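You operate a simulated robot arm through the tools that you are given. There is no shell and no other tool. Be economical: measure what you need, move in short steps, check, and stop when the job is done.

You run a simulated two-armed robot. Do the job below in one go: nothing can be reset, and whatever is moved stays where it is left.

## Task
Fetch the rivet carton and set it on the white green timetable board. Put the teal talc tub on the top of the short brown bench away on the top of the narrow wall shelf. Fetch the brown pouch and stand it on the top of the battery cabinet. Take the marker carton and put it on the pale wooden tray. Take the brown wedge and put it on the shelf under the small brown table. Put the carton marked "springs" from the top of the long brown bench on the green mat on the dark worktop and the carton that says "shades" on the shelf under the long brown bench. Take the green bulb from the upper shelf of the steel cabinet and leave it on top of the small beige carton. Any order will do. Set down upright: rivet carton, teal talc tub, brown pouch, marker carton, carton, green bulb.

It is judged by the outcome, as a careful person would: the job done as asked, and still so three seconds after it is handed in. It fails if anything else is knocked over, pushed out of place, dropped, spilled or broken.

## Robot
Two 7-joint arms with two-finger parallel grippers on one trunk, on a base that drives. Base frame: it is fixed to the floor where the robot stands at the start and does not move with it; the origin is under the middle of the robot, x ahead of it, y to its left, z up; the surface under the hand at the start is at about z = 850. Lengths are in mm, angles in rad, forces in N, time in s.
The left shoulder is at the start at [71, 156, 1405], the right one opposite. Places, roughly: brown pouch (8x5x18 cm) [800, 600, 900]; brown wedge (5x11x5 cm) [900, -800, 900]; green bulb (3x3x6 cm) [500, -3900, 500]; green mat on the dark worktop [-2400, -5200, 900]; green timetable board [750, -250, 750]; pale wooden tray (15x13x3 cm) [-900, 900, 800]; shade carton, spring carton, twine carton [750, -1250, 1000]; shelf under the long brown bench [700, -1700, 200]; shelf under the small brown table [-1200, 1000, 200]; small beige carton [500, -4500, 500]; teal talc tub [750, 250, 1000]; top of the battery cabinet (25x25 cm) [-2480, -1380, 460]; top of the narrow wall shelf (14x57 cm) [-2720, 160, 1320]. Payload 3.91 kg a hand.
The tool frame of a hand sits at the grasp point between the pads (the TCP): z along the fingers, y along the line on which they close. The tips reach 30 mm beyond it. The gripper opens to 110 mm. The fingers are 20 mm wide and 10 mm thick; the gripper's body (48 by 112 mm) begins 55 mm behind the TCP.
Orientation is that of the tool frame in the base frame, as a unit quaternion [x, y, z, w]. With the fingers straight down and closing along the base's y, the tool's x points along the base's -x, its y along +y and its z along -z.

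## Interface
- The arms move only by the tool jog_arm. It takes "left_motion", "right_motion" or both (then of equal length, played together; a hand with none holds still); each is a list of rows, each a list of 7 numbers: the opening in per cent of the stroke, from 0 (shut) to 100 (fully open), then the shift along the tool's x, y, z in units of 30 mm (1.0 is 30 mm), then the turn, a rotation vector about the tool's x, y, z in units of 5 degrees (1.0 is 5 degrees). In form: [[gripper, x, y, z, rx, ry, rz], ...]. A call has 1 to 10 rows; each row shifts and turns the commanded pose from where the row before left it, along the tool's axes as they then stand. A call with a number of a shift or a turn outside -1 to 1 is refused whole. Rows are played at 5 a second. More than 50 mm and 0.15 rad between two rows, or a gripper value outside its range, and nothing of the call is played. A pose out of reach is approached as far as the arm can. The call stops where the force on the tool passes 40 N (or 10 N more than at its start, if that is more) or the arm is blocked; 0.2 s more then pass. Each finger travels about 108 mm/s and halts on what it meets, pressing with about 43 N; the grip force reading is that of the motor and also rises with nothing between the fingers. The clock runs only during rows and for 0.2 s after the last one: add rows that do not move to give the fingers time. It gives the time, the measured TCP pose, the force on the tool (base axes), the opening and the grip force at its end, in the units of the frame above (readings bear some noise), with the torque about the TCP (base axes, N m) and any sound that the robot's microphone picked up.
- Cameras (640 x 400 px; columns grow to the right, rows downward): "scene" is now at [133.9, 44.5, 1659.6]; the picture's right is [0.52, -0.86, -0.00], its down [-0.41, -0.25, -0.88] and it looks along [0.75, 0.46, -0.48] (base axes); focal length 214 px, centre (320, 200). "left" rides on the left gripper at [72, -17, -103] in its tool frame; the picture's right is [0.23, 0.97, 0.00], its down [-0.76, 0.18, -0.62] and it looks along [-0.61, 0.14, 0.78] (tool axes); focal length 222 px, centre (320, 200). "right" rides on the right gripper at [72, 17, -103] in its tool frame; the picture's right is [-0.23, 0.97, 0.00], its down [-0.76, -0.18, -0.62] and it looks along [-0.61, -0.14, 0.78] (tool axes); focal length 222 px, centre (320, 200). There is no depth. A picture from a camera that has moved, and an enlarged one, comes with that camera's place and axes in the base frame and with its lens. The place of the scene camera against the robot may be out by one fixed shift of up to 25 mm in any direction.
- get_image(camera): a new picture of that camera. The clock stands still meanwhile.
- slide_trunk(by): slides the trunk up (or, below 0, down) by that many mm; the arms and the scene camera ride with it, the base frame stays. It gives what a move gives, with no picture.
- steer(legs): drives the robot by 1 to 6 legs, each [ahead, left, turn to the left] in mm, mm and rad, along the robot's own axes; the way and the turn of a leg run together, so that a leg with both is an arc; at most 1500 mm and 3.142 rad a leg. The arms and the cameras ride along, it lands a little off, and it stops where it bumps. It gives what a move gives.
- turn_head(pan, tilt): turns the head with the scene camera to pan (to the left, within 1.501 rad either way) and tilt (down, from -0.506 to 1.204), counted from straight ahead of the robot. It gives what a move gives.
- enlarge(camera, box): a new picture of the part [left, top, right, bottom] of that camera's present view, enlarged. The clock stands still meanwhile.
- hand_in(): hands the job in; it is judged then, once.

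Go step by step. Nothing tells you exact positions but the pictures and the camera data: compare them with the known pose of the tool, close in by small moves and look again before you grip or let go. The budget is 483 turns and 238 pictures, counting those below and the enlarged ones. Unless the task says otherwise, let go and move clear before handing in, and close with one line.

The tools are called after "Call:" by a JSON object that holds its "method" and its "body". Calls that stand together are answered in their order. jog_arm: Moves the arms, as the interface text tells. Its arguments: {"type":"object","properties":{"left_motion":{"type":"array","items":{"type":"array","items":{"type":"number"}}},"right_motion":{"type":"array","items":{"type":"array","items":{"type":"number"}}}},"required":[]} The other tools are called the same way: slide_trunk (by) slides the trunk up or down; steer (legs) drives the base; turn_head (pan, tilt) turns the head that bears the scene camera; get_image (camera) takes a picture; enlarge (camera, box) takes an enlarged picture of a part of a camera's view; hand_in () hands the job in.

At the start:

```text
clock: 0.0
left_tcp_pos: [682.0, 121.8, 1819.3]
left_tcp_rot: [0.0, 1.0, 0.0, 0.0]
left_wrist_force: [-0.2, -0.2, 0.4]
left_ft_torque: [0.02, -0.04, -0.03]
left_grip_width: 110.0
left_grasp_force: 0.1
right_tcp_pos: [744.1, -460.4, 1852.5]
right_tcp_rot: [0.0, 1.0, -0.001, 0.0]
right_wrist_force: [0.1, 0.8, -0.2]
right_ft_torque: [-0.03, 0.02, 0.03]
right_grip_width: 109.9
right_grasp_force: 0.1
trunk travel left (down, up): [-850.0, 90.0]
robot x, y, heading: [0.4, 0.2, -0.001]
head pan, tilt: [0.545, 0.497]
```

scene: 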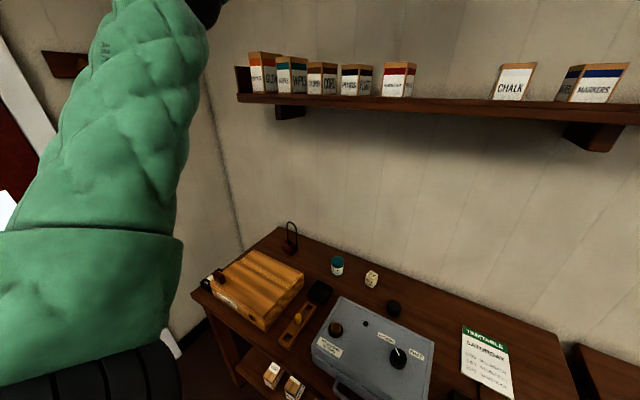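
right: 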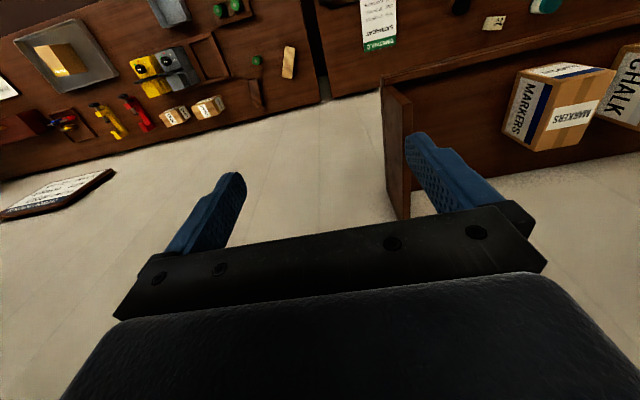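
left: 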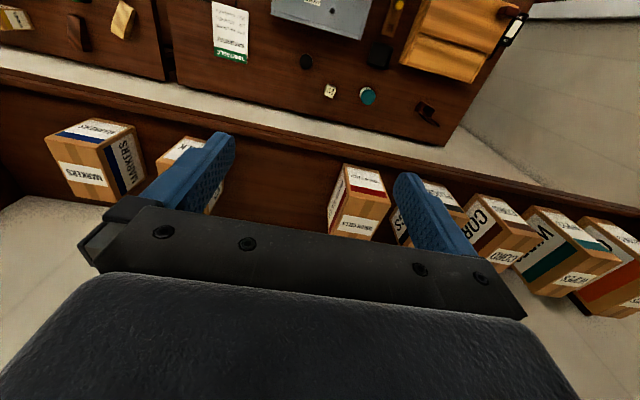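

I see a wall shelf with cartons above a short brown bench holding the talc tub and the timetable board. First I'll look around to find all the things.

Call:
{"method": "turn_head", "body": {"pan": 0.0, "tilt": 0.3}}

Call:
{"method": "get_image", "body": {"camera": "scene"}}

Call:
{"method": "turn_head", "body": {"pan": -0.9, "tilt": 0.5}}

Call:
{"method": "get_image", "body": {"camera": "scene"}}

Call:
{"method": "turn_head", "body": {"pan": 1.4, "tilt": 0.4}}

Call:
{"method": "get_image", "body": {"camera": "scene"}}

```text
clock: 1.0
left_tcp_pos: [681.7, 121.5, 1819.4]
left_tcp_rot: [0.0, 1.0, 0.0, 0.0]
left_wrist_force: [0.3, -0.3, -0.5]
left_ft_torque: [-0.03, 0.02, 0.0]
left_grip_width: 109.8
left_grasp_force: 0.0
right_tcp_pos: [742.1, -461.4, 1851.6]
right_tcp_rot: [0.0, 1.0, 0.0, 0.0]
right_wrist_force: [0.4, -0.3, 0.3]
right_ft_torque: [-0.02, 0.04, 0.01]
right_grip_width: 109.8
right_grasp_force: 0.0
trunk travel left (down, up): [-850.0, 90.0]
robot x, y, heading: [0.2, 1.1, -0.001]
head pan, tilt: [0.0, 0.3]
```

```text
234 pictures are left
camera scene: at [149.4, -2.6, 1677.8], right [0.0, -1.0, 0.0], down [-0.3, 0.0, -0.95], along [0.95, 0.0, -0.3], focal length 214 px, centre (320, 200)
```

scene: 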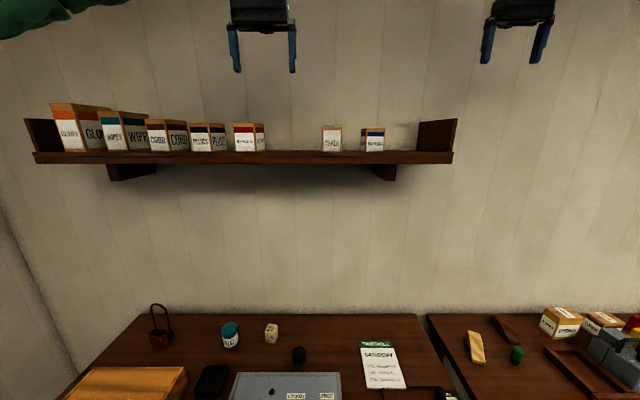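

```text
clock: 2.2
left_tcp_pos: [681.9, 121.4, 1818.8]
left_tcp_rot: [0.0, 1.0, 0.0, 0.0]
left_wrist_force: [-0.5, 0.2, 0.0]
left_ft_torque: [-0.04, 0.01, -0.04]
left_grip_width: 110.0
left_grasp_force: 0.1
right_tcp_pos: [742.9, -461.1, 1852.4]
right_tcp_rot: [-0.001, 1.0, 0.0, 0.0]
right_wrist_force: [0.1, 0.0, 0.2]
right_ft_torque: [0.02, 0.02, -0.01]
right_grip_width: 109.8
right_grasp_force: 0.1
trunk travel left (down, up): [-850.0, 90.0]
robot x, y, heading: [1.5, 2.6, -0.001]
head pan, tilt: [-0.901, 0.499]
```

```text
233 pictures are left
camera scene: at [112.6, -73.9, 1659.4], right [-0.78, -0.62, 0.0], down [-0.3, 0.37, -0.88], along [0.55, -0.69, -0.48], focal length 214 px, centre (320, 200)
```

scene: 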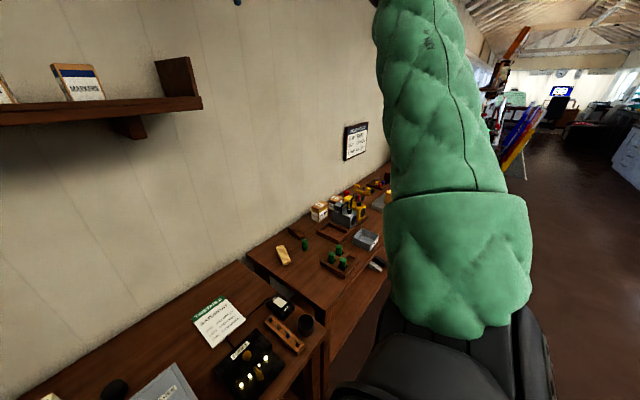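

```text
clock: 4.3
left_tcp_pos: [682.3, 122.2, 1818.7]
left_tcp_rot: [-0.001, 1.0, -0.001, 0.001]
left_wrist_force: [0.0, -0.6, -1.1]
left_ft_torque: [-0.01, 0.02, 0.02]
left_grip_width: 109.8
left_grasp_force: 0.1
right_tcp_pos: [743.5, -460.9, 1852.7]
right_tcp_rot: [0.0, 1.0, -0.001, 0.0]
right_wrist_force: [0.8, -0.7, 0.1]
right_ft_torque: [-0.03, 0.0, 0.02]
right_grip_width: 110.1
right_grasp_force: 0.2
trunk travel left (down, up): [-850.0, 90.0]
robot x, y, heading: [-1.7, -1.1, -0.002]
head pan, tilt: [1.4, 0.4]
```

```text
232 pictures are left
camera scene: at [71.9, 88.6, 1668.6], right [0.99, -0.17, 0.0], down [-0.07, -0.38, -0.92], along [0.16, 0.91, -0.39], focal length 214 px, centre (320, 200)
```

scene: 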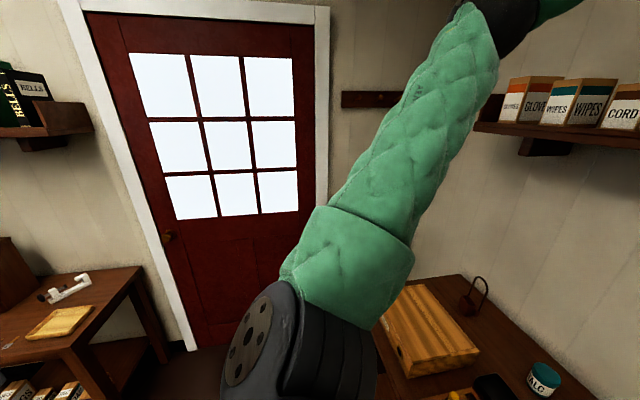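

The left arm blocks a bit. I'll take details of the wall shelf, the bench and the area right.

Call:
{"method": "turn_head", "body": {"pan": 0.2, "tilt": 0.4}}

Call:
{"method": "enlarge", "body": {"camera": "scene", "box": [60, 50, 380, 250]}}

Call:
{"method": "turn_head", "body": {"pan": 0.2, "tilt": 0.9}}

Call:
{"method": "get_image", "body": {"camera": "scene"}}

Call:
{"method": "turn_head", "body": {"pan": -0.5, "tilt": 0.7}}

Call:
{"method": "get_image", "body": {"camera": "scene"}}

```text
clock: 5.7
left_tcp_pos: [681.9, 122.3, 1819.8]
left_tcp_rot: [0.0, 1.0, 0.0, -0.001]
left_wrist_force: [-0.3, 0.5, -0.5]
left_ft_torque: [0.0, 0.01, -0.01]
left_grip_width: 110.0
left_grasp_force: 0.0
right_tcp_pos: [742.4, -461.6, 1852.4]
right_tcp_rot: [0.001, 1.0, 0.001, -0.001]
right_wrist_force: [0.9, 0.2, -0.2]
right_ft_torque: [0.0, 0.01, -0.01]
right_grip_width: 109.9
right_grasp_force: 0.1
trunk travel left (down, up): [-850.0, 90.0]
robot x, y, heading: [-0.5, -1.7, 0.005]
head pan, tilt: [0.201, 0.4]
```

```text
2.00 times, centred on (220, 150) of scene
camera zoom: at [146.8, 15.9, 1668.5], right [0.2, -0.98, 0.0], down [-0.38, -0.08, -0.92], along [0.9, 0.18, -0.39], focal length 429 px, centre (520, 300)
```

zoom: 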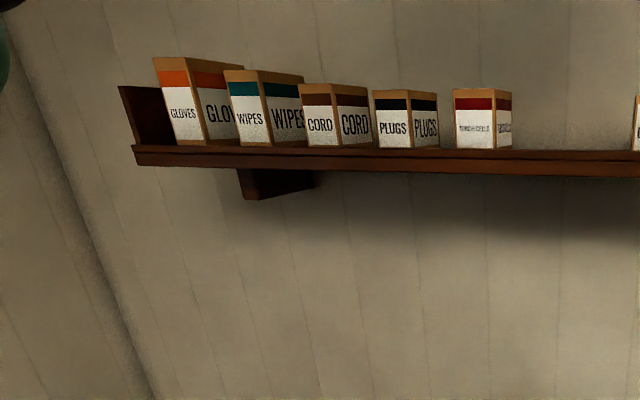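

```text
clock: 6.6
left_tcp_pos: [681.0, 121.7, 1819.1]
left_tcp_rot: [0.0, 1.0, 0.0, -0.001]
left_wrist_force: [0.0, -0.7, 0.8]
left_ft_torque: [0.01, -0.03, -0.02]
left_grip_width: 109.9
left_grasp_force: 0.1
right_tcp_pos: [743.1, -461.3, 1852.6]
right_tcp_rot: [0.0, 1.0, 0.001, 0.0]
right_wrist_force: [-0.5, 0.4, -0.1]
right_ft_torque: [0.0, 0.01, -0.02]
right_grip_width: 110.3
right_grasp_force: 0.1
trunk travel left (down, up): [-850.0, 90.0]
robot x, y, heading: [-2.7, -1.2, 0.001]
head pan, tilt: [0.201, 0.901]
```

```text
230 pictures are left
camera scene: at [130.1, 12.4, 1625.6], right [0.2, -0.98, 0.0], down [-0.77, -0.16, -0.62], along [0.61, 0.12, -0.78], focal length 214 px, centre (320, 200)
```

scene: 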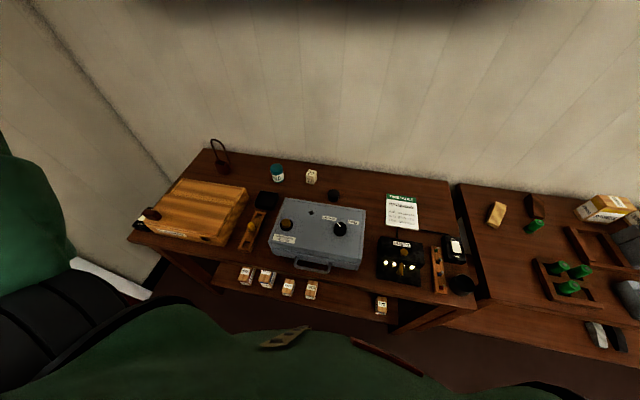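

```text
clock: 7.7
left_tcp_pos: [682.6, 122.1, 1818.0]
left_tcp_rot: [0.0, 1.0, -0.001, 0.0]
left_wrist_force: [0.2, 0.4, -0.5]
left_ft_torque: [0.01, 0.0, -0.01]
left_grip_width: 110.0
left_grasp_force: 0.1
right_tcp_pos: [742.7, -460.8, 1853.3]
right_tcp_rot: [0.0, 1.0, 0.0, 0.0]
right_wrist_force: [-0.2, 0.7, 0.0]
right_ft_torque: [-0.01, -0.01, -0.03]
right_grip_width: 109.9
right_grasp_force: 0.1
trunk travel left (down, up): [-850.0, 90.0]
robot x, y, heading: [-0.3, 1.6, -0.001]
head pan, tilt: [-0.499, 0.7]
```

```text
229 pictures are left
camera scene: at [130.7, -43.2, 1641.7], right [-0.48, -0.88, 0.0], down [-0.57, 0.31, -0.76], along [0.67, -0.37, -0.64], focal length 214 px, centre (320, 200)
```

scene: 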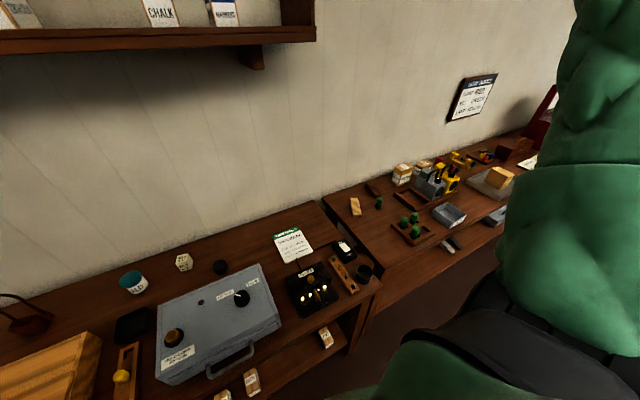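

Small cartons sit on a lower shelf of the short bench; one may be "rivets". Enlarging those, and the wedge region.

Call:
{"method": "enlarge", "body": {"camera": "scene", "box": [330, 140, 490, 240]}}

Call:
{"method": "turn_head", "body": {"pan": 0.2, "tilt": 1.0}}

Call:
{"method": "enlarge", "body": {"camera": "scene", "box": [200, 190, 440, 340]}}

Call:
{"method": "enlarge", "body": {"camera": "scene", "box": [130, 80, 350, 220]}}

```text
4.00 times, centred on (410, 190) of scene
camera zoom: at [130.7, -43.2, 1641.7], right [-0.48, -0.88, 0.0], down [-0.57, 0.31, -0.76], along [0.67, -0.37, -0.64], focal length 858 px, centre (-40, 240)
```

zoom: 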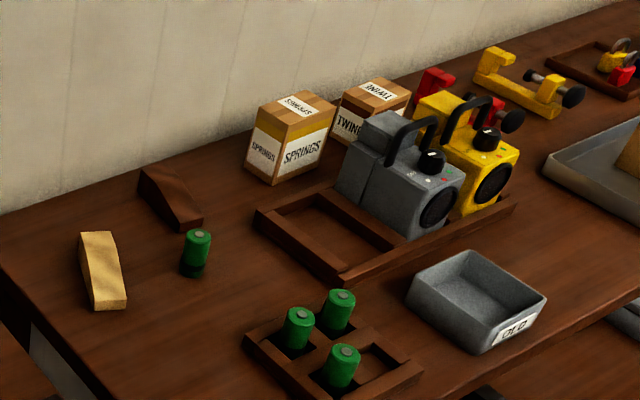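

```text
clock: 8.8
left_tcp_pos: [682.6, 122.3, 1819.9]
left_tcp_rot: [0.0, 1.0, 0.0, 0.001]
left_wrist_force: [-1.9, -0.4, -0.1]
left_ft_torque: [0.0, 0.01, -0.03]
left_grip_width: 110.2
left_grasp_force: 0.0
right_tcp_pos: [743.0, -459.7, 1853.0]
right_tcp_rot: [0.0, 1.0, 0.0, 0.0]
right_wrist_force: [0.1, 0.3, 0.3]
right_ft_torque: [-0.01, 0.0, 0.01]
right_grip_width: 110.0
right_grasp_force: 0.1
trunk travel left (down, up): [-850.0, 90.0]
robot x, y, heading: [-1.0, 0.5, -0.002]
head pan, tilt: [0.201, 1.0]
```

```text
2.67 times, centred on (320, 265) of scene
camera zoom: at [124.3, 11.2, 1618.3], right [0.2, -0.98, 0.0], down [-0.82, -0.17, -0.54], along [0.53, 0.11, -0.84], focal length 572 px, centre (320, 27)
```

zoom: 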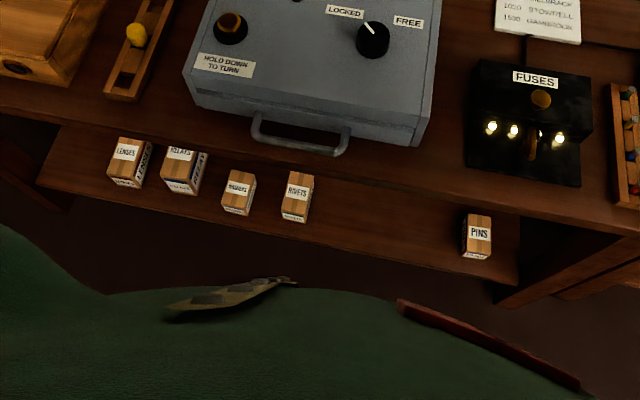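

```text
2.86 times, centred on (240, 150) of scene
camera zoom: at [124.3, 11.2, 1618.3], right [0.2, -0.98, 0.0], down [-0.82, -0.17, -0.54], along [0.53, 0.11, -0.84], focal length 613 px, centre (549, 343)
```

zoom: 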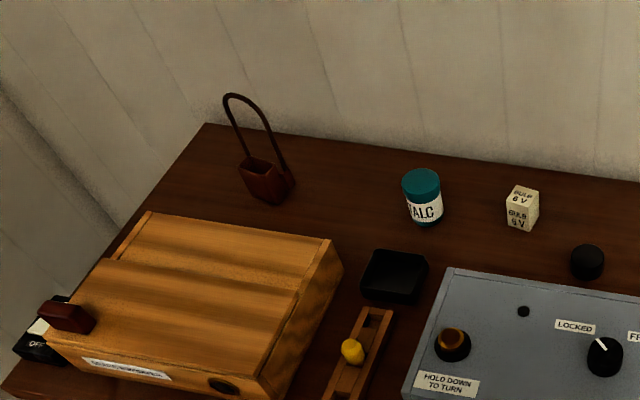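

The rivet carton is fourth from the left on the short bench's lower shelf (about [450,125,465]). I'll back off, lower the trunk and look at it from the left wrist camera.

Call:
{"method": "steer", "body": {"legs": [[-450, 0, 0]]}}

Call:
{"method": "slide_trunk", "body": {"by": -700}}

Call:
{"method": "turn_head", "body": {"pan": 0.1, "tilt": 0.5}}

Call:
{"method": "get_image", "body": {"camera": "scene"}}

Call:
{"method": "get_image", "body": {"camera": "left"}}

```text
clock: 11.5
left_tcp_pos: [233.6, 120.7, 1817.4]
left_tcp_rot: [0.001, 1.0, 0.0, -0.001]
left_wrist_force: [-0.1, -0.3, 0.3]
left_ft_torque: [0.01, 0.01, -0.02]
left_grip_width: 110.0
left_grasp_force: 0.1
right_tcp_pos: [294.1, -461.8, 1851.4]
right_tcp_rot: [0.001, 1.0, 0.0, -0.001]
right_wrist_force: [-0.1, 0.1, 0.5]
right_ft_torque: [0.03, -0.01, 0.0]
right_grip_width: 110.0
right_grasp_force: 0.0
trunk travel left (down, up): [-850.0, 90.0]
robot x, y, heading: [-451.5, -1.8, -0.003]
head pan, tilt: [0.201, 1.0]
```

```text
refused: -700 is not a number from -400 to 400
```

```text
clock: 12.4
left_tcp_pos: [231.0, 122.4, 1820.1]
left_tcp_rot: [0.001, 1.0, 0.0, 0.0]
left_wrist_force: [0.1, -0.6, -0.4]
left_ft_torque: [-0.03, -0.05, 0.0]
left_grip_width: 110.0
left_grasp_force: 0.1
right_tcp_pos: [291.2, -461.8, 1852.6]
right_tcp_rot: [0.001, 1.0, -0.001, 0.0]
right_wrist_force: [-0.8, -0.4, 0.3]
right_ft_torque: [-0.03, -0.02, 0.0]
right_grip_width: 110.4
right_grasp_force: 0.0
trunk travel left (down, up): [-850.0, 90.0]
robot x, y, heading: [-448.5, -1.8, -0.0]
head pan, tilt: [0.099, 0.499]
```

```text
225 pictures are left
camera scene: at [-304.0, 6.6, 1659.4], right [0.1, -1.0, 0.0], down [-0.48, -0.05, -0.88], along [0.87, 0.09, -0.48], focal length 214 px, centre (320, 200)
```

scene: 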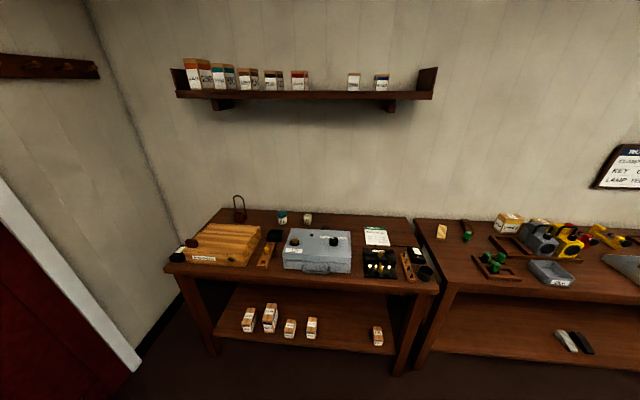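

```text
224 pictures are left
camera left: at [158.4, 104.0, 1922.9], right [-0.23, 0.97, 0.0], down [0.76, 0.18, 0.62], along [0.61, 0.14, -0.78], focal length 222 px, centre (320, 200)
```

left: 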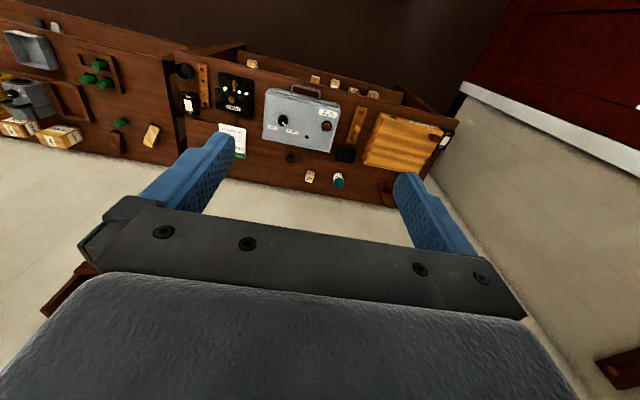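

The bench lower shelf is at about z=225, with the rivet carton at about [500,149,259] and the bench edge at x≈403. Lowering the trunk and hand in front of the bench.

Call:
{"method": "slide_trunk", "body": {"by": -400}}

Call:
{"method": "slide_trunk", "body": {"by": -400}}

Call:
{"method": "jog_arm", "body": {"left_motion": [[100, 0, 0, 1, 0, -1, 0], [100, 0, 0, 1, 0, -1, 0], [100, 0, 0, 1, 0, -1, 0], [100, 0, 0, 1, 0, -1, 0], [100, 0, 0, 1, 0, -1, 0], [100, 0, 0, 1, 0, -1, 0], [100, 0, 0, 1, 0, -1, 0], [100, 0, 0, 0, 0, -1, 0], [100, 0, 0, 0, 0, -1, 0]]}}

Call:
{"method": "get_image", "body": {"camera": "left"}}

```text
clock: 16.2
left_tcp_pos: [232.3, 120.9, 1418.2]
left_tcp_rot: [0.001, 1.0, 0.001, 0.0]
left_wrist_force: [0.0, 0.0, 0.0]
left_ft_torque: [-0.01, -0.01, 0.02]
left_grip_width: 110.1
left_grasp_force: 0.1
right_tcp_pos: [292.5, -462.0, 1452.8]
right_tcp_rot: [0.001, 1.0, 0.0, 0.0]
right_wrist_force: [-0.6, -0.2, 0.8]
right_ft_torque: [0.03, -0.03, 0.05]
right_grip_width: 110.1
right_grasp_force: 0.2
trunk travel left (down, up): [-450.0, 490.0]
robot x, y, heading: [-449.1, 1.1, 0.0]
head pan, tilt: [0.099, 0.499]
```

```text
clock: 20.1
left_tcp_pos: [232.4, 121.5, 1019.0]
left_tcp_rot: [0.001, 1.0, 0.0, 0.0]
left_wrist_force: [-0.5, -0.4, 0.1]
left_ft_torque: [0.02, 0.03, 0.01]
left_grip_width: 110.0
left_grasp_force: 0.1
right_tcp_pos: [291.8, -461.3, 1053.2]
right_tcp_rot: [0.001, 1.0, 0.0, 0.0]
right_wrist_force: [1.1, 0.1, 0.3]
right_ft_torque: [-0.03, 0.01, 0.01]
right_grip_width: 110.0
right_grasp_force: 0.0
trunk travel left (down, up): [-50.0, 890.0]
robot x, y, heading: [-449.1, -0.9, 0.003]
head pan, tilt: [0.099, 0.499]
```

```text
clock: 22.1
left_tcp_pos: [284.5, 121.0, 818.9]
left_tcp_rot: [0.001, 0.924, 0.0, 0.382]
left_wrist_force: [0.0, -0.2, 0.2]
left_ft_torque: [0.0, 0.02, 0.01]
left_grip_width: 110.1
left_grasp_force: 0.1
right_tcp_pos: [291.3, -462.1, 1052.1]
right_tcp_rot: [0.001, 1.0, 0.0, 0.0]
right_wrist_force: [-0.2, 0.1, 0.2]
right_ft_torque: [0.01, 0.03, -0.03]
right_grip_width: 110.1
right_grasp_force: 0.0
trunk travel left (down, up): [-50.0, 890.0]
robot x, y, heading: [-452.7, 1.0, 0.005]
head pan, tilt: [0.099, 0.499]
```

```text
223 pictures are left
camera left: at [160.3, 103.7, 840.3], right [-0.16, 0.97, -0.16], down [0.1, 0.18, 0.98], along [0.98, 0.14, -0.12], focal length 222 px, centre (320, 200)
```

left: 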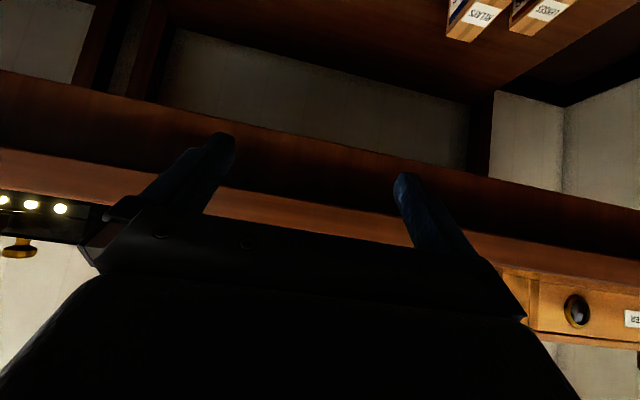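

Lowering the pitched left hand to shelf level, in front of it.

Call:
{"method": "jog_arm", "body": {"left_motion": [[100, 1, 0, 1, 0, 0, 0], [100, 1, 0, 1, 0, 0, 0], [100, 1, 0, 1, 0, 0, 0], [100, 1, 0, 1, 0, 0, 0], [100, 1, 0, 1, 0, 0, 0], [100, 1, 0, 1, 0, 0, 0], [100, 1, 0, 1, 0, 0, 0], [100, 1, 0, 1, 0, 0, 0], [100, 1, 0, 1, 0, 0, 0]]}}

Call:
{"method": "get_image", "body": {"camera": "left"}}

```text
clock: 24.1
left_tcp_pos: [286.0, 118.0, 438.9]
left_tcp_rot: [0.001, 0.924, -0.001, 0.382]
left_wrist_force: [0.1, 0.0, 0.7]
left_ft_torque: [-0.01, 0.01, -0.01]
left_grip_width: 109.8
left_grasp_force: 0.0
right_tcp_pos: [292.4, -461.4, 1052.9]
right_tcp_rot: [0.001, 1.0, 0.0, -0.001]
right_wrist_force: [0.1, 0.3, -0.1]
right_ft_torque: [-0.01, -0.01, -0.03]
right_grip_width: 109.9
right_grasp_force: 0.0
trunk travel left (down, up): [-50.0, 890.0]
robot x, y, heading: [-451.3, 0.2, -0.005]
head pan, tilt: [0.099, 0.499]
```

```text
222 pictures are left
camera left: at [161.5, 101.5, 461.6], right [-0.16, 0.97, -0.16], down [0.1, 0.18, 0.98], along [0.98, 0.14, -0.12], focal length 222 px, centre (320, 200)
```

left: 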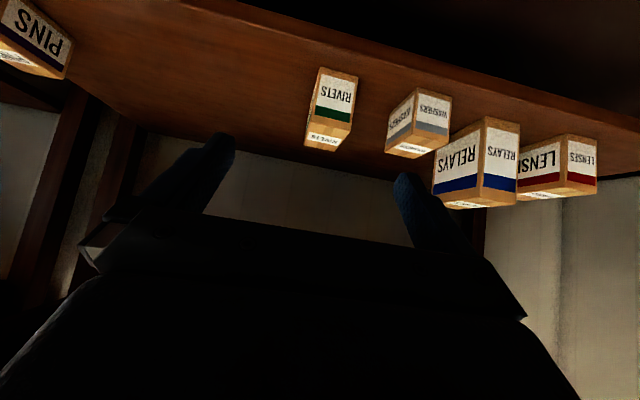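

The rivet box is visible and upside-down in this view, front face near x=477, y≈140. Moving to a pre-grasp along the tool axis.

Call:
{"method": "jog_arm", "body": {"left_motion": [[100, -0.145, 0.128, 0.845, 0, 0, 0], [100, -0.145, 0.128, 0.845, 0, 0, 0], [100, -0.145, 0.128, 0.845, 0, 0, 0], [100, -0.145, 0.128, 0.845, 0, 0, 0], [100, -0.145, 0.128, 0.845, 0, 0, 0], [100, -0.145, 0.128, 0.845, 0, 0, 0]]}}

Call:
{"method": "get_image", "body": {"camera": "left"}}

```text
clock: 25.5
left_tcp_pos: [410.3, 143.4, 347.5]
left_tcp_rot: [0.001, 0.924, 0.0, 0.382]
left_wrist_force: [-0.1, -0.2, -0.3]
left_ft_torque: [0.04, 0.01, 0.01]
left_grip_width: 110.1
left_grasp_force: 0.0
right_tcp_pos: [292.5, -461.6, 1053.6]
right_tcp_rot: [0.0, 1.0, 0.001, -0.001]
right_wrist_force: [-0.1, 0.3, 1.1]
right_ft_torque: [-0.02, 0.04, -0.04]
right_grip_width: 110.3
right_grasp_force: 0.1
trunk travel left (down, up): [-50.0, 890.0]
robot x, y, heading: [-448.4, 3.7, -0.0]
head pan, tilt: [0.099, 0.499]
```

```text
221 pictures are left
camera left: at [285.3, 125.5, 368.7], right [-0.16, 0.97, -0.16], down [0.1, 0.18, 0.98], along [0.98, 0.14, -0.12], focal length 222 px, centre (320, 200)
```

left: 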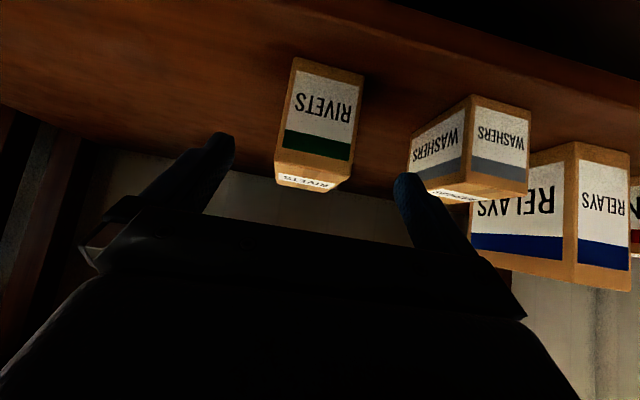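

Box front about x=450, width ~60 (y 109–167), top ~z 317. Closing in.

Call:
{"method": "jog_arm", "body": {"left_motion": [[100, -0.044, -0.045, 0.72, 0, 0, 0], [100, -0.044, -0.045, 0.72, 0, 0, 0], [100, -0.044, -0.045, 0.72, 0, 0, 0]]}}

Call:
{"method": "get_image", "body": {"camera": "left"}}

```text
clock: 26.3
left_tcp_pos: [458.7, 138.6, 306.3]
left_tcp_rot: [0.001, 0.924, -0.001, 0.382]
left_wrist_force: [-0.9, 0.0, 0.2]
left_ft_torque: [-0.01, -0.02, 0.01]
left_grip_width: 109.9
left_grasp_force: 0.1
right_tcp_pos: [292.6, -461.9, 1052.4]
right_tcp_rot: [0.0, 1.0, 0.0, 0.0]
right_wrist_force: [0.0, -0.3, -0.8]
right_ft_torque: [0.0, -0.02, 0.01]
right_grip_width: 110.1
right_grasp_force: 0.0
trunk travel left (down, up): [-50.0, 890.0]
robot x, y, heading: [-450.1, -0.6, -0.002]
head pan, tilt: [0.099, 0.499]
```

```text
220 pictures are left
camera left: at [333.4, 120.7, 327.8], right [-0.16, 0.97, -0.16], down [0.1, 0.18, 0.98], along [0.98, 0.14, -0.12], focal length 222 px, centre (320, 200)
```

left: 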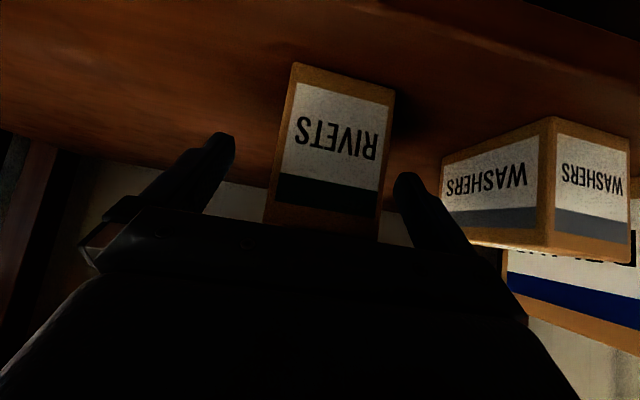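

Front at x≈442, centre y≈138. Going 12 mm further and gripping.

Call:
{"method": "jog_arm", "body": {"left_motion": [[100, 0, 0, 0.4, 0, 0, 0], [100, 0, 0, 0, 0, 0, 0], [30, 0, 0, 0, 0, 0, 0], [30, 0, 0, 0, 0, 0, 0], [30, 0, 0, 0, 0, 0, 0], [30, 0, 0, 0, 0, 0, 0], [30, 0, 0, 0, 0, 0, 0]]}}

Call:
{"method": "get_image", "body": {"camera": "left"}}

```text
clock: 27.9
left_tcp_pos: [468.2, 138.6, 296.7]
left_tcp_rot: [0.001, 0.924, 0.0, 0.382]
left_wrist_force: [1.6, 0.0, 0.4]
left_ft_torque: [0.06, -0.19, -0.06]
left_grip_width: 55.0
left_grasp_force: 42.3
right_tcp_pos: [293.0, -460.5, 1052.0]
right_tcp_rot: [0.0, 1.0, 0.0, 0.001]
right_wrist_force: [0.1, -0.2, 0.2]
right_ft_torque: [0.01, 0.0, -0.01]
right_grip_width: 110.1
right_grasp_force: 0.0
trunk travel left (down, up): [-50.0, 890.0]
robot x, y, heading: [-447.0, 1.8, -0.0]
head pan, tilt: [0.099, 0.499]
```

```text
219 pictures are left
camera left: at [343.2, 121.6, 319.2], right [-0.16, 0.97, -0.16], down [0.1, 0.18, 0.98], along [0.98, 0.14, -0.12], focal length 222 px, centre (320, 200)
```

left: 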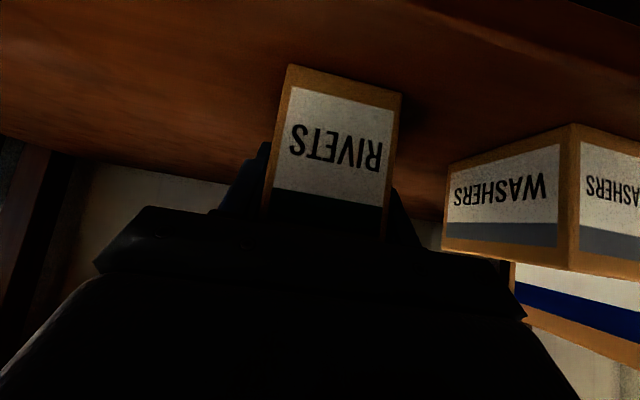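

Gripped (55 mm). Lifting slightly, then backing out from under the bench.

Call:
{"method": "jog_arm", "body": {"left_motion": [[30, -0.5, 0, -0.5, 0, 0, 0], [30, -0.5, 0, -0.5, 0, 0, 0], [30, 1, 0, -1, 0, 0, 0], [30, 1, 0, -1, 0, 0, 0], [30, 1, 0, -1, 0, 0, 0], [30, 1, 0, -1, 0, 0, 0], [30, 1, 0, -1, 0, 0, 0]]}}

Call:
{"method": "get_image", "body": {"camera": "left"}}

Call:
{"method": "get_image", "body": {"camera": "scene"}}

```text
clock: 29.5
left_tcp_pos: [255.8, 140.7, 340.7]
left_tcp_rot: [0.001, 0.924, 0.0, 0.382]
left_wrist_force: [0.0, -0.4, -3.7]
left_ft_torque: [0.03, 0.03, 0.01]
left_grip_width: 54.8
left_grasp_force: 42.6
right_tcp_pos: [291.7, -461.2, 1051.5]
right_tcp_rot: [0.002, 1.0, 0.0, 0.0]
right_wrist_force: [0.0, -0.7, -0.1]
right_ft_torque: [0.01, 0.0, 0.02]
right_grip_width: 109.7
right_grasp_force: 0.1
trunk travel left (down, up): [-50.0, 890.0]
robot x, y, heading: [-451.5, 3.1, -0.002]
head pan, tilt: [0.099, 0.499]
```

```text
218 pictures are left
camera left: at [131.3, 123.9, 361.9], right [-0.16, 0.97, -0.16], down [0.1, 0.18, 0.98], along [0.98, 0.14, -0.12], focal length 222 px, centre (320, 200)
```

left: 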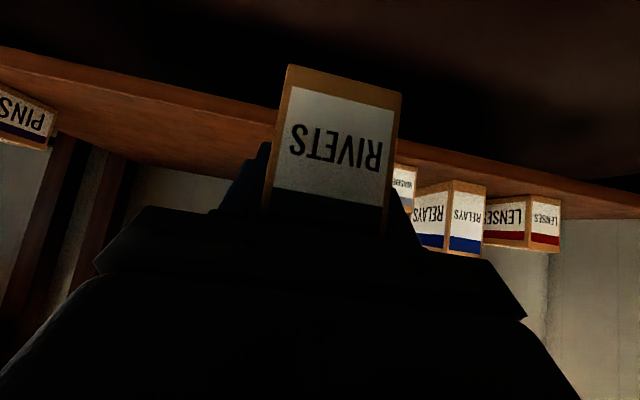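

```text
217 pictures are left
camera scene: at [-303.3, 6.6, 859.4], right [0.1, -1.0, 0.0], down [-0.48, -0.05, -0.88], along [0.87, 0.09, -0.48], focal length 214 px, centre (320, 200)
```

scene: 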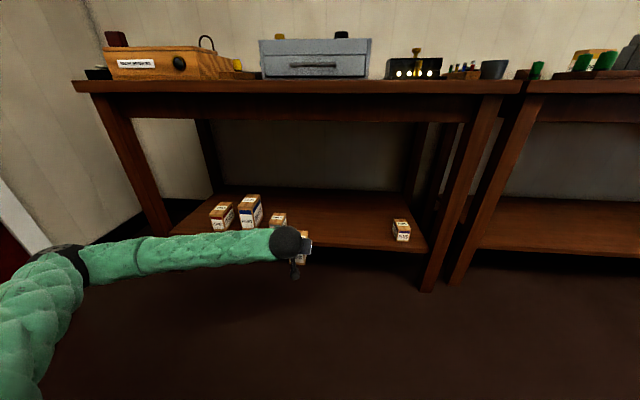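

Clear of the shelf. Raising the trunk and driving so the left hand is over the board.

Call:
{"method": "slide_trunk", "body": {"by": 400}}

Call:
{"method": "slide_trunk", "body": {"by": 400}}

Call:
{"method": "steer", "body": {"legs": [[0, -375, 0], [350, 0, 0]]}}

Call:
{"method": "get_image", "body": {"camera": "left"}}

Call:
{"method": "turn_head", "body": {"pan": 0.1, "tilt": 0.9}}

Call:
{"method": "get_image", "body": {"camera": "scene"}}

```text
clock: 33.3
left_tcp_pos: [257.1, 140.2, 739.7]
left_tcp_rot: [0.002, 0.924, -0.001, 0.382]
left_wrist_force: [-0.9, 0.7, -3.1]
left_ft_torque: [0.01, 0.02, -0.01]
left_grip_width: 54.6
left_grasp_force: 42.7
right_tcp_pos: [292.8, -462.3, 1452.0]
right_tcp_rot: [0.001, 1.0, -0.001, 0.0]
right_wrist_force: [0.4, -0.1, 0.0]
right_ft_torque: [0.0, 0.05, 0.01]
right_grip_width: 110.0
right_grasp_force: 0.1
trunk travel left (down, up): [-450.0, 490.0]
robot x, y, heading: [-446.7, -0.2, -0.005]
head pan, tilt: [0.099, 0.499]
```

```text
clock: 37.1
left_tcp_pos: [257.8, 141.4, 1140.8]
left_tcp_rot: [0.0, 0.924, 0.0, 0.382]
left_wrist_force: [-0.1, -0.5, -2.7]
left_ft_torque: [-0.01, 0.02, -0.01]
left_grip_width: 54.7
left_grasp_force: 43.0
right_tcp_pos: [292.5, -462.3, 1852.0]
right_tcp_rot: [0.001, 1.0, 0.0, -0.001]
right_wrist_force: [-0.1, 0.3, 0.1]
right_ft_torque: [-0.02, 0.04, -0.02]
right_grip_width: 109.7
right_grasp_force: 0.1
trunk travel left (down, up): [-850.0, 90.0]
robot x, y, heading: [-448.3, 1.0, -0.007]
head pan, tilt: [0.099, 0.499]
```

```text
clock: 41.4
left_tcp_pos: [606.4, -245.2, 1140.1]
left_tcp_rot: [0.004, 0.924, -0.002, 0.383]
left_wrist_force: [-0.2, -1.1, -2.5]
left_ft_torque: [0.02, 0.04, -0.01]
left_grip_width: 54.9
left_grasp_force: 43.1
right_tcp_pos: [637.6, -848.5, 1853.0]
right_tcp_rot: [0.005, 1.0, 0.0, -0.001]
right_wrist_force: [0.2, -0.3, -0.4]
right_ft_torque: [-0.01, 0.0, 0.0]
right_grip_width: 110.2
right_grasp_force: 0.2
trunk travel left (down, up): [-850.0, 90.0]
robot x, y, heading: [-99.8, -383.5, -0.009]
head pan, tilt: [0.099, 0.499]
```

```text
216 pictures are left
camera left: at [481.5, -261.3, 1162.3], right [-0.15, 0.98, -0.16], down [0.1, 0.18, 0.98], along [0.98, 0.13, -0.12], focal length 222 px, centre (320, 200)
```

left: 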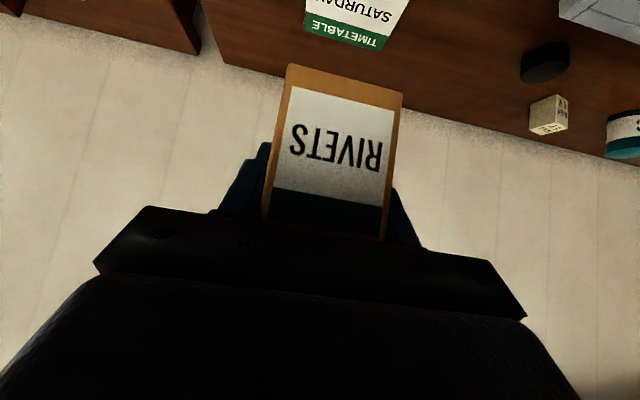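

```text
clock: 42.3
left_tcp_pos: [607.2, -245.9, 1139.6]
left_tcp_rot: [0.004, 0.924, -0.001, 0.382]
left_wrist_force: [0.5, -0.4, -2.9]
left_ft_torque: [0.01, 0.01, 0.04]
left_grip_width: 54.7
left_grasp_force: 43.0
right_tcp_pos: [639.9, -847.9, 1853.1]
right_tcp_rot: [0.005, 1.0, 0.0, -0.001]
right_wrist_force: [0.2, -0.2, 0.2]
right_ft_torque: [0.02, 0.0, 0.01]
right_grip_width: 110.1
right_grasp_force: 0.1
trunk travel left (down, up): [-850.0, 90.0]
robot x, y, heading: [-102.3, -383.5, -0.009]
head pan, tilt: [0.099, 0.901]
```

```text
215 pictures are left
camera scene: at [32.1, -377.5, 1625.5], right [0.09, -1.0, 0.0], down [-0.78, -0.07, -0.62], along [0.62, 0.06, -0.78], focal length 214 px, centre (320, 200)
```

scene: 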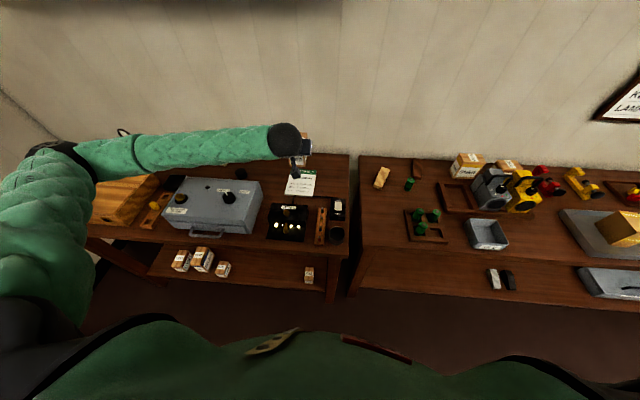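

The fuse-box knob would be in the way of the pitched hand at the board, so I'll set the carton down temporarily on the free front-left part of the long bench and regrip from above. Driving there.

Call:
{"method": "steer", "body": {"legs": [[-90, -350, 0.009]]}}

Call:
{"method": "get_image", "body": {"camera": "scene"}}

```text
clock: 44.6
left_tcp_pos: [518.4, -592.5, 1138.5]
left_tcp_rot: [-0.001, 0.924, 0.0, 0.383]
left_wrist_force: [-0.5, 0.4, -4.1]
left_ft_torque: [0.0, 0.01, 0.0]
left_grip_width: 55.0
left_grasp_force: 43.0
right_tcp_pos: [555.1, -1193.8, 1852.4]
right_tcp_rot: [-0.001, 1.0, -0.001, -0.001]
right_wrist_force: [-0.2, -1.0, -0.2]
right_ft_torque: [-0.01, 0.03, 0.01]
right_grip_width: 110.2
right_grasp_force: 0.0
trunk travel left (down, up): [-850.0, 90.0]
robot x, y, heading: [-185.7, -733.5, 0.001]
head pan, tilt: [0.099, 0.901]
```

```text
214 pictures are left
camera scene: at [-57.4, -730.2, 1625.5], right [0.1, -0.99, 0.0], down [-0.78, -0.08, -0.62], along [0.62, 0.06, -0.78], focal length 214 px, centre (320, 200)
```

scene: 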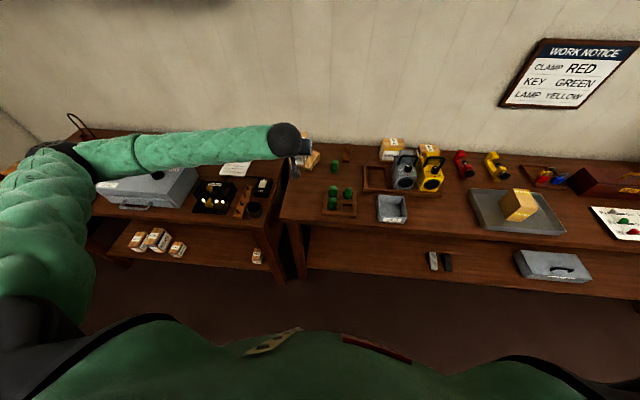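

Bench below the hand is clear. Lowering there.

Call:
{"method": "jog_arm", "body": {"left_motion": [[30, 0.74, 0, 0.517, 0, 0, 0], [30, 0.74, 0, 0.517, 0, 0, 0], [30, 0.74, 0, 0.517, 0, 0, 0], [30, 0.74, 0, 0.517, 0, 0, 0], [30, 0.74, 0, 0.517, 0, 0, 0], [30, 0.74, 0, 0.517, 0, 0, 0], [30, 0.74, 0, 0.517, 0, 0, 0], [30, 0.74, 0, 0.517, 0, 0, 0]]}}

Call:
{"method": "enlarge", "body": {"camera": "scene", "box": [200, 120, 440, 270]}}

Call:
{"method": "get_image", "body": {"camera": "left"}}

```text
clock: 46.3
left_tcp_pos: [418.6, -640.8, 886.8]
left_tcp_rot: [-0.054, 0.946, -0.061, 0.314]
left_wrist_force: [-3.4, -2.7, 20.4]
left_ft_torque: [0.44, 0.12, 0.1]
left_grip_width: 54.9
left_grasp_force: 43.0
left hand out of reach, approached as far as the arm can: row 8
right_tcp_pos: [553.4, -1202.6, 1851.7]
right_tcp_rot: [0.001, 1.0, 0.002, 0.0]
right_wrist_force: [-0.4, 0.4, -0.5]
right_ft_torque: [0.02, -0.01, -0.01]
right_grip_width: 110.0
right_grasp_force: 0.1
trunk travel left (down, up): [-850.0, 90.0]
robot x, y, heading: [-191.1, -733.6, -0.0]
head pan, tilt: [0.099, 0.901]
stopped in row 8 (left hand): the force on the tool passed its limit at 123 N (the readings are from after the stop); the commanded pose is now the measured one
```

```text
2.67 times, centred on (320, 195) of scene
camera zoom: at [-59.7, -736.3, 1625.9], right [0.1, -0.99, 0.0], down [-0.78, -0.08, -0.62], along [0.62, 0.06, -0.78], focal length 572 px, centre (320, 213)
```

zoom: 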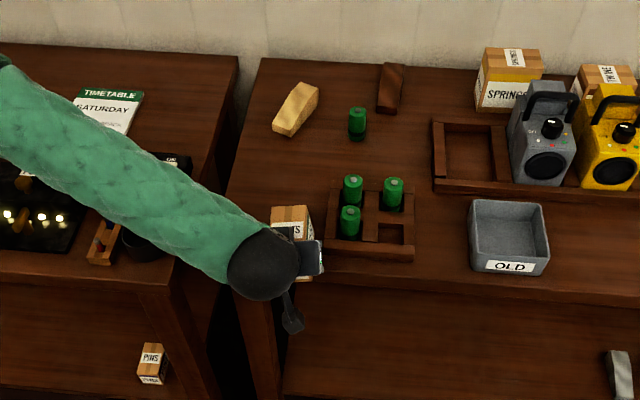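

```text
212 pictures are left
camera left: at [298.8, -659.7, 928.0], right [-0.24, 0.93, -0.28], down [0.22, 0.33, 0.92], along [0.94, 0.16, -0.29], focal length 222 px, centre (320, 200)
```

left: 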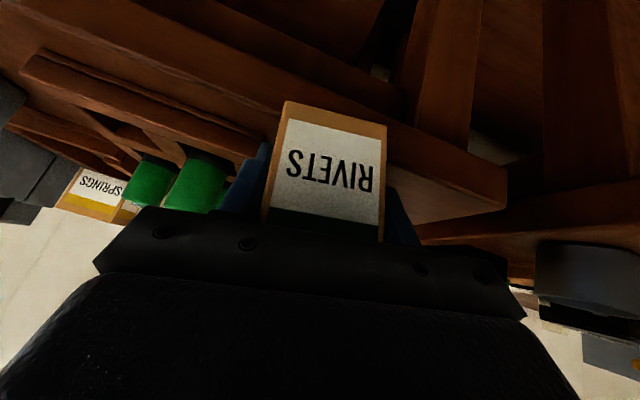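

The arm ran out of its range at the end and pressed the carton on the bench. Lifting straight up and restoring the orientation; I'll use the trunk to lower instead.

Call:
{"method": "jog_arm", "body": {"left_motion": [[30, -0.587, -0.149, -0.796, 0, 0, 0], [30, -0.587, -0.149, -0.796, 0, 0, 0], [30, -0.587, -0.149, -0.796, 0, 0, 0], [30, -0.587, -0.149, -0.796, 0, 0, 0], [30, 0, 0, 0, -0.41, -0.82, 0.84], [30, 0, 0, 0, -0.41, -0.82, 0.84]]}}

Call:
{"method": "enlarge", "body": {"camera": "scene", "box": [200, 120, 440, 270]}}

Call:
{"method": "get_image", "body": {"camera": "left"}}

```text
clock: 47.7
left_tcp_pos: [419.8, -635.9, 1002.3]
left_tcp_rot: [-0.001, 0.924, 0.0, 0.382]
left_wrist_force: [-0.5, 0.1, -2.5]
left_ft_torque: [-0.02, 0.05, 0.01]
left_grip_width: 54.8
left_grasp_force: 43.3
right_tcp_pos: [556.1, -1195.6, 1852.3]
right_tcp_rot: [0.0, 1.0, 0.0, 0.0]
right_wrist_force: [0.3, 0.1, 0.3]
right_ft_torque: [0.02, 0.03, -0.03]
right_grip_width: 109.8
right_grasp_force: 0.0
trunk travel left (down, up): [-850.0, 90.0]
robot x, y, heading: [-188.3, -736.9, 0.002]
head pan, tilt: [0.099, 0.901]
```

```text
2.67 times, centred on (320, 195) of scene
camera zoom: at [-57.0, -731.3, 1625.5], right [0.1, -0.99, 0.0], down [-0.78, -0.08, -0.62], along [0.62, 0.06, -0.78], focal length 572 px, centre (320, 213)
```

zoom: 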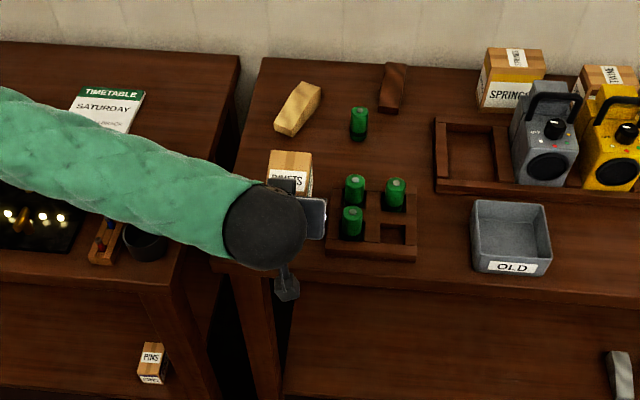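

```text
210 pictures are left
camera left: at [293.5, -653.8, 1025.3], right [-0.16, 0.97, -0.16], down [0.1, 0.18, 0.98], along [0.98, 0.14, -0.13], focal length 222 px, centre (320, 200)
```

left: 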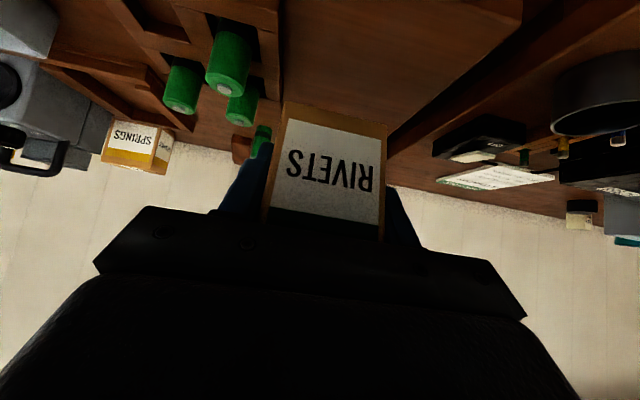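

Batteries and holder are undisturbed; the carton slid up a little in the grip. Moving forward-left, then lowering with the trunk.

Call:
{"method": "jog_arm", "body": {"left_motion": [[30, -0.94, 0.73, 0.94, 0, 0, 0], [30, -0.94, 0.73, 0.94, 0, 0, 0]]}}

Call:
{"method": "slide_trunk", "body": {"by": -85}}

Call:
{"method": "enlarge", "body": {"camera": "scene", "box": [220, 100, 420, 225]}}

Call:
{"method": "get_image", "body": {"camera": "left"}}

```text
clock: 48.3
left_tcp_pos: [495.7, -594.1, 1001.5]
left_tcp_rot: [-0.001, 0.925, 0.0, 0.381]
left_wrist_force: [0.0, -0.5, -2.9]
left_ft_torque: [0.0, 0.04, -0.01]
left_grip_width: 54.8
left_grasp_force: 43.1
right_tcp_pos: [554.3, -1195.2, 1852.9]
right_tcp_rot: [0.0, 1.0, -0.001, -0.001]
right_wrist_force: [-0.2, 0.0, 0.0]
right_ft_torque: [0.03, -0.02, 0.02]
right_grip_width: 110.1
right_grasp_force: 0.1
trunk travel left (down, up): [-850.0, 90.0]
robot x, y, heading: [-190.2, -733.0, 0.002]
head pan, tilt: [0.099, 0.901]
```

```text
clock: 49.5
left_tcp_pos: [497.0, -594.9, 917.3]
left_tcp_rot: [0.0, 0.925, -0.001, 0.381]
left_wrist_force: [-0.3, 0.7, -2.9]
left_ft_torque: [0.02, 0.06, -0.02]
left_grip_width: 55.1
left_grasp_force: 43.0
right_tcp_pos: [555.3, -1196.8, 1767.9]
right_tcp_rot: [0.0, 1.0, -0.001, -0.001]
right_wrist_force: [0.6, 0.7, -0.9]
right_ft_torque: [0.0, -0.01, 0.01]
right_grip_width: 109.8
right_grasp_force: 0.1
trunk travel left (down, up): [-765.0, 175.0]
robot x, y, heading: [-188.0, -732.8, -0.006]
head pan, tilt: [0.099, 0.901]
```

```text
3.20 times, centred on (320, 162) of scene
camera zoom: at [-57.7, -731.3, 1540.7], right [0.1, -0.99, 0.0], down [-0.78, -0.08, -0.62], along [0.62, 0.06, -0.78], focal length 686 px, centre (320, 320)
```

zoom: 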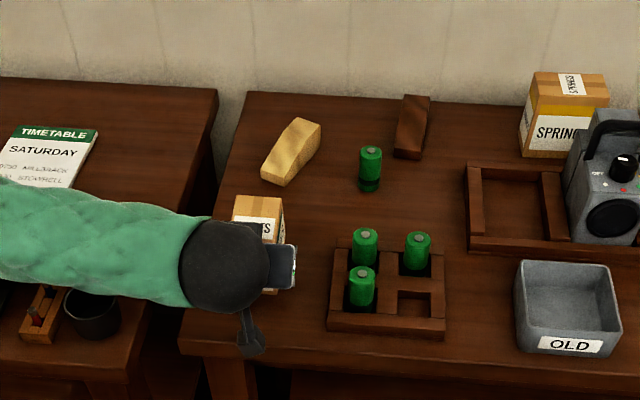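

```text
208 pictures are left
camera left: at [372.0, -611.7, 939.7], right [-0.16, 0.97, -0.16], down [0.1, 0.18, 0.98], along [0.98, 0.14, -0.13], focal length 222 px, centre (320, 200)
```

left: 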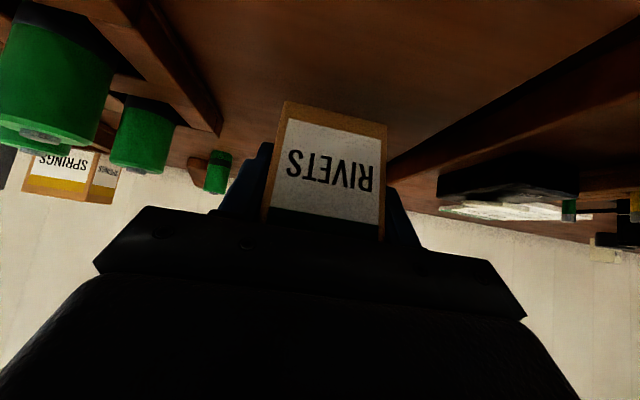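

Bringing it down in small steps.

Call:
{"method": "jog_arm", "body": {"left_motion": [[30, 0.1, 0, 0.1, 0, 0, 0], [30, 0.1, 0, 0.1, 0, 0, 0], [30, 0.1, 0, 0.1, 0, 0, 0], [30, 0.1, 0, 0.1, 0, 0, 0]]}}

Call:
{"method": "jog_arm", "body": {"left_motion": [[30, 0.1, 0, 0.1, 0, 0, 0]]}}

Call:
{"method": "jog_arm", "body": {"left_motion": [[30, 0.1, 0, 0.1, 0, 0, 0]]}}

```text
clock: 50.5
left_tcp_pos: [497.5, -595.7, 899.6]
left_tcp_rot: [-0.001, 0.925, 0.001, 0.381]
left_wrist_force: [-0.4, -0.8, -3.8]
left_ft_torque: [0.02, 0.03, 0.01]
left_grip_width: 54.8
left_grasp_force: 43.2
right_tcp_pos: [555.0, -1195.9, 1767.3]
right_tcp_rot: [0.0, 1.0, 0.0, 0.0]
right_wrist_force: [0.0, -0.4, 0.5]
right_ft_torque: [-0.02, 0.01, 0.01]
right_grip_width: 110.2
right_grasp_force: 0.1
trunk travel left (down, up): [-765.0, 175.0]
robot x, y, heading: [-187.7, -737.5, 0.0]
head pan, tilt: [0.099, 0.901]
```

```text
clock: 50.9
left_tcp_pos: [497.9, -595.5, 896.8]
left_tcp_rot: [-0.002, 0.924, 0.001, 0.381]
left_wrist_force: [0.4, -0.7, -2.6]
left_ft_torque: [0.02, 0.04, 0.04]
left_grip_width: 54.8
left_grasp_force: 42.9
right_tcp_pos: [554.9, -1196.9, 1766.4]
right_tcp_rot: [0.0, 1.0, -0.001, -0.001]
right_wrist_force: [-0.5, -0.5, 0.3]
right_ft_torque: [0.02, 0.03, 0.0]
right_grip_width: 110.0
right_grasp_force: 0.0
trunk travel left (down, up): [-765.0, 175.0]
robot x, y, heading: [-188.5, -739.1, -0.001]
head pan, tilt: [0.099, 0.901]
```

```text
clock: 51.3
left_tcp_pos: [497.3, -593.6, 890.4]
left_tcp_rot: [0.0, 0.925, -0.001, 0.38]
left_wrist_force: [-0.6, 0.9, -2.7]
left_ft_torque: [0.03, 0.01, -0.01]
left_grip_width: 54.7
left_grasp_force: 42.5
right_tcp_pos: [555.1, -1196.1, 1767.4]
right_tcp_rot: [0.0, 1.0, 0.0, -0.001]
right_wrist_force: [0.0, -0.5, -0.8]
right_ft_torque: [0.01, 0.01, -0.02]
right_grip_width: 109.9
right_grasp_force: 0.0
trunk travel left (down, up): [-765.0, 175.0]
robot x, y, heading: [-188.9, -735.9, 0.001]
head pan, tilt: [0.099, 0.901]
```

Call:
{"method": "jog_arm", "body": {"left_motion": [[30, 0.07, 0, 0.07, 0, 0, 0]]}}

Call:
{"method": "enlarge", "body": {"camera": "left", "box": [220, 60, 460, 210]}}

```text
clock: 51.7
left_tcp_pos: [496.5, -594.2, 887.8]
left_tcp_rot: [-0.002, 0.925, 0.001, 0.381]
left_wrist_force: [0.0, 0.6, -0.4]
left_ft_torque: [-0.06, 0.04, 0.0]
left_grip_width: 54.8
left_grasp_force: 43.0
right_tcp_pos: [553.9, -1196.9, 1765.9]
right_tcp_rot: [0.0, 1.0, 0.0, -0.001]
right_wrist_force: [0.9, -0.3, 1.2]
right_ft_torque: [0.0, 0.01, 0.0]
right_grip_width: 110.0
right_grasp_force: 0.0
trunk travel left (down, up): [-765.0, 175.0]
robot x, y, heading: [-187.6, -736.6, -0.002]
head pan, tilt: [0.099, 0.901]
```

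```text
2.67 times, centred on (340, 135) of left
camera zoom: at [372.9, -611.3, 910.3], right [-0.16, 0.97, -0.16], down [0.1, 0.18, 0.98], along [0.98, 0.14, -0.13], focal length 592 px, centre (267, 373)
```

zoom: 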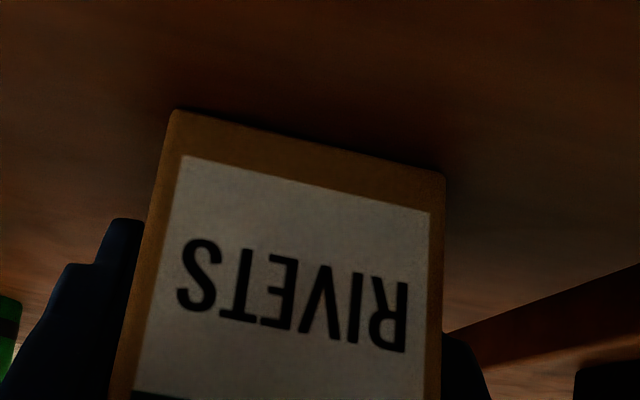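

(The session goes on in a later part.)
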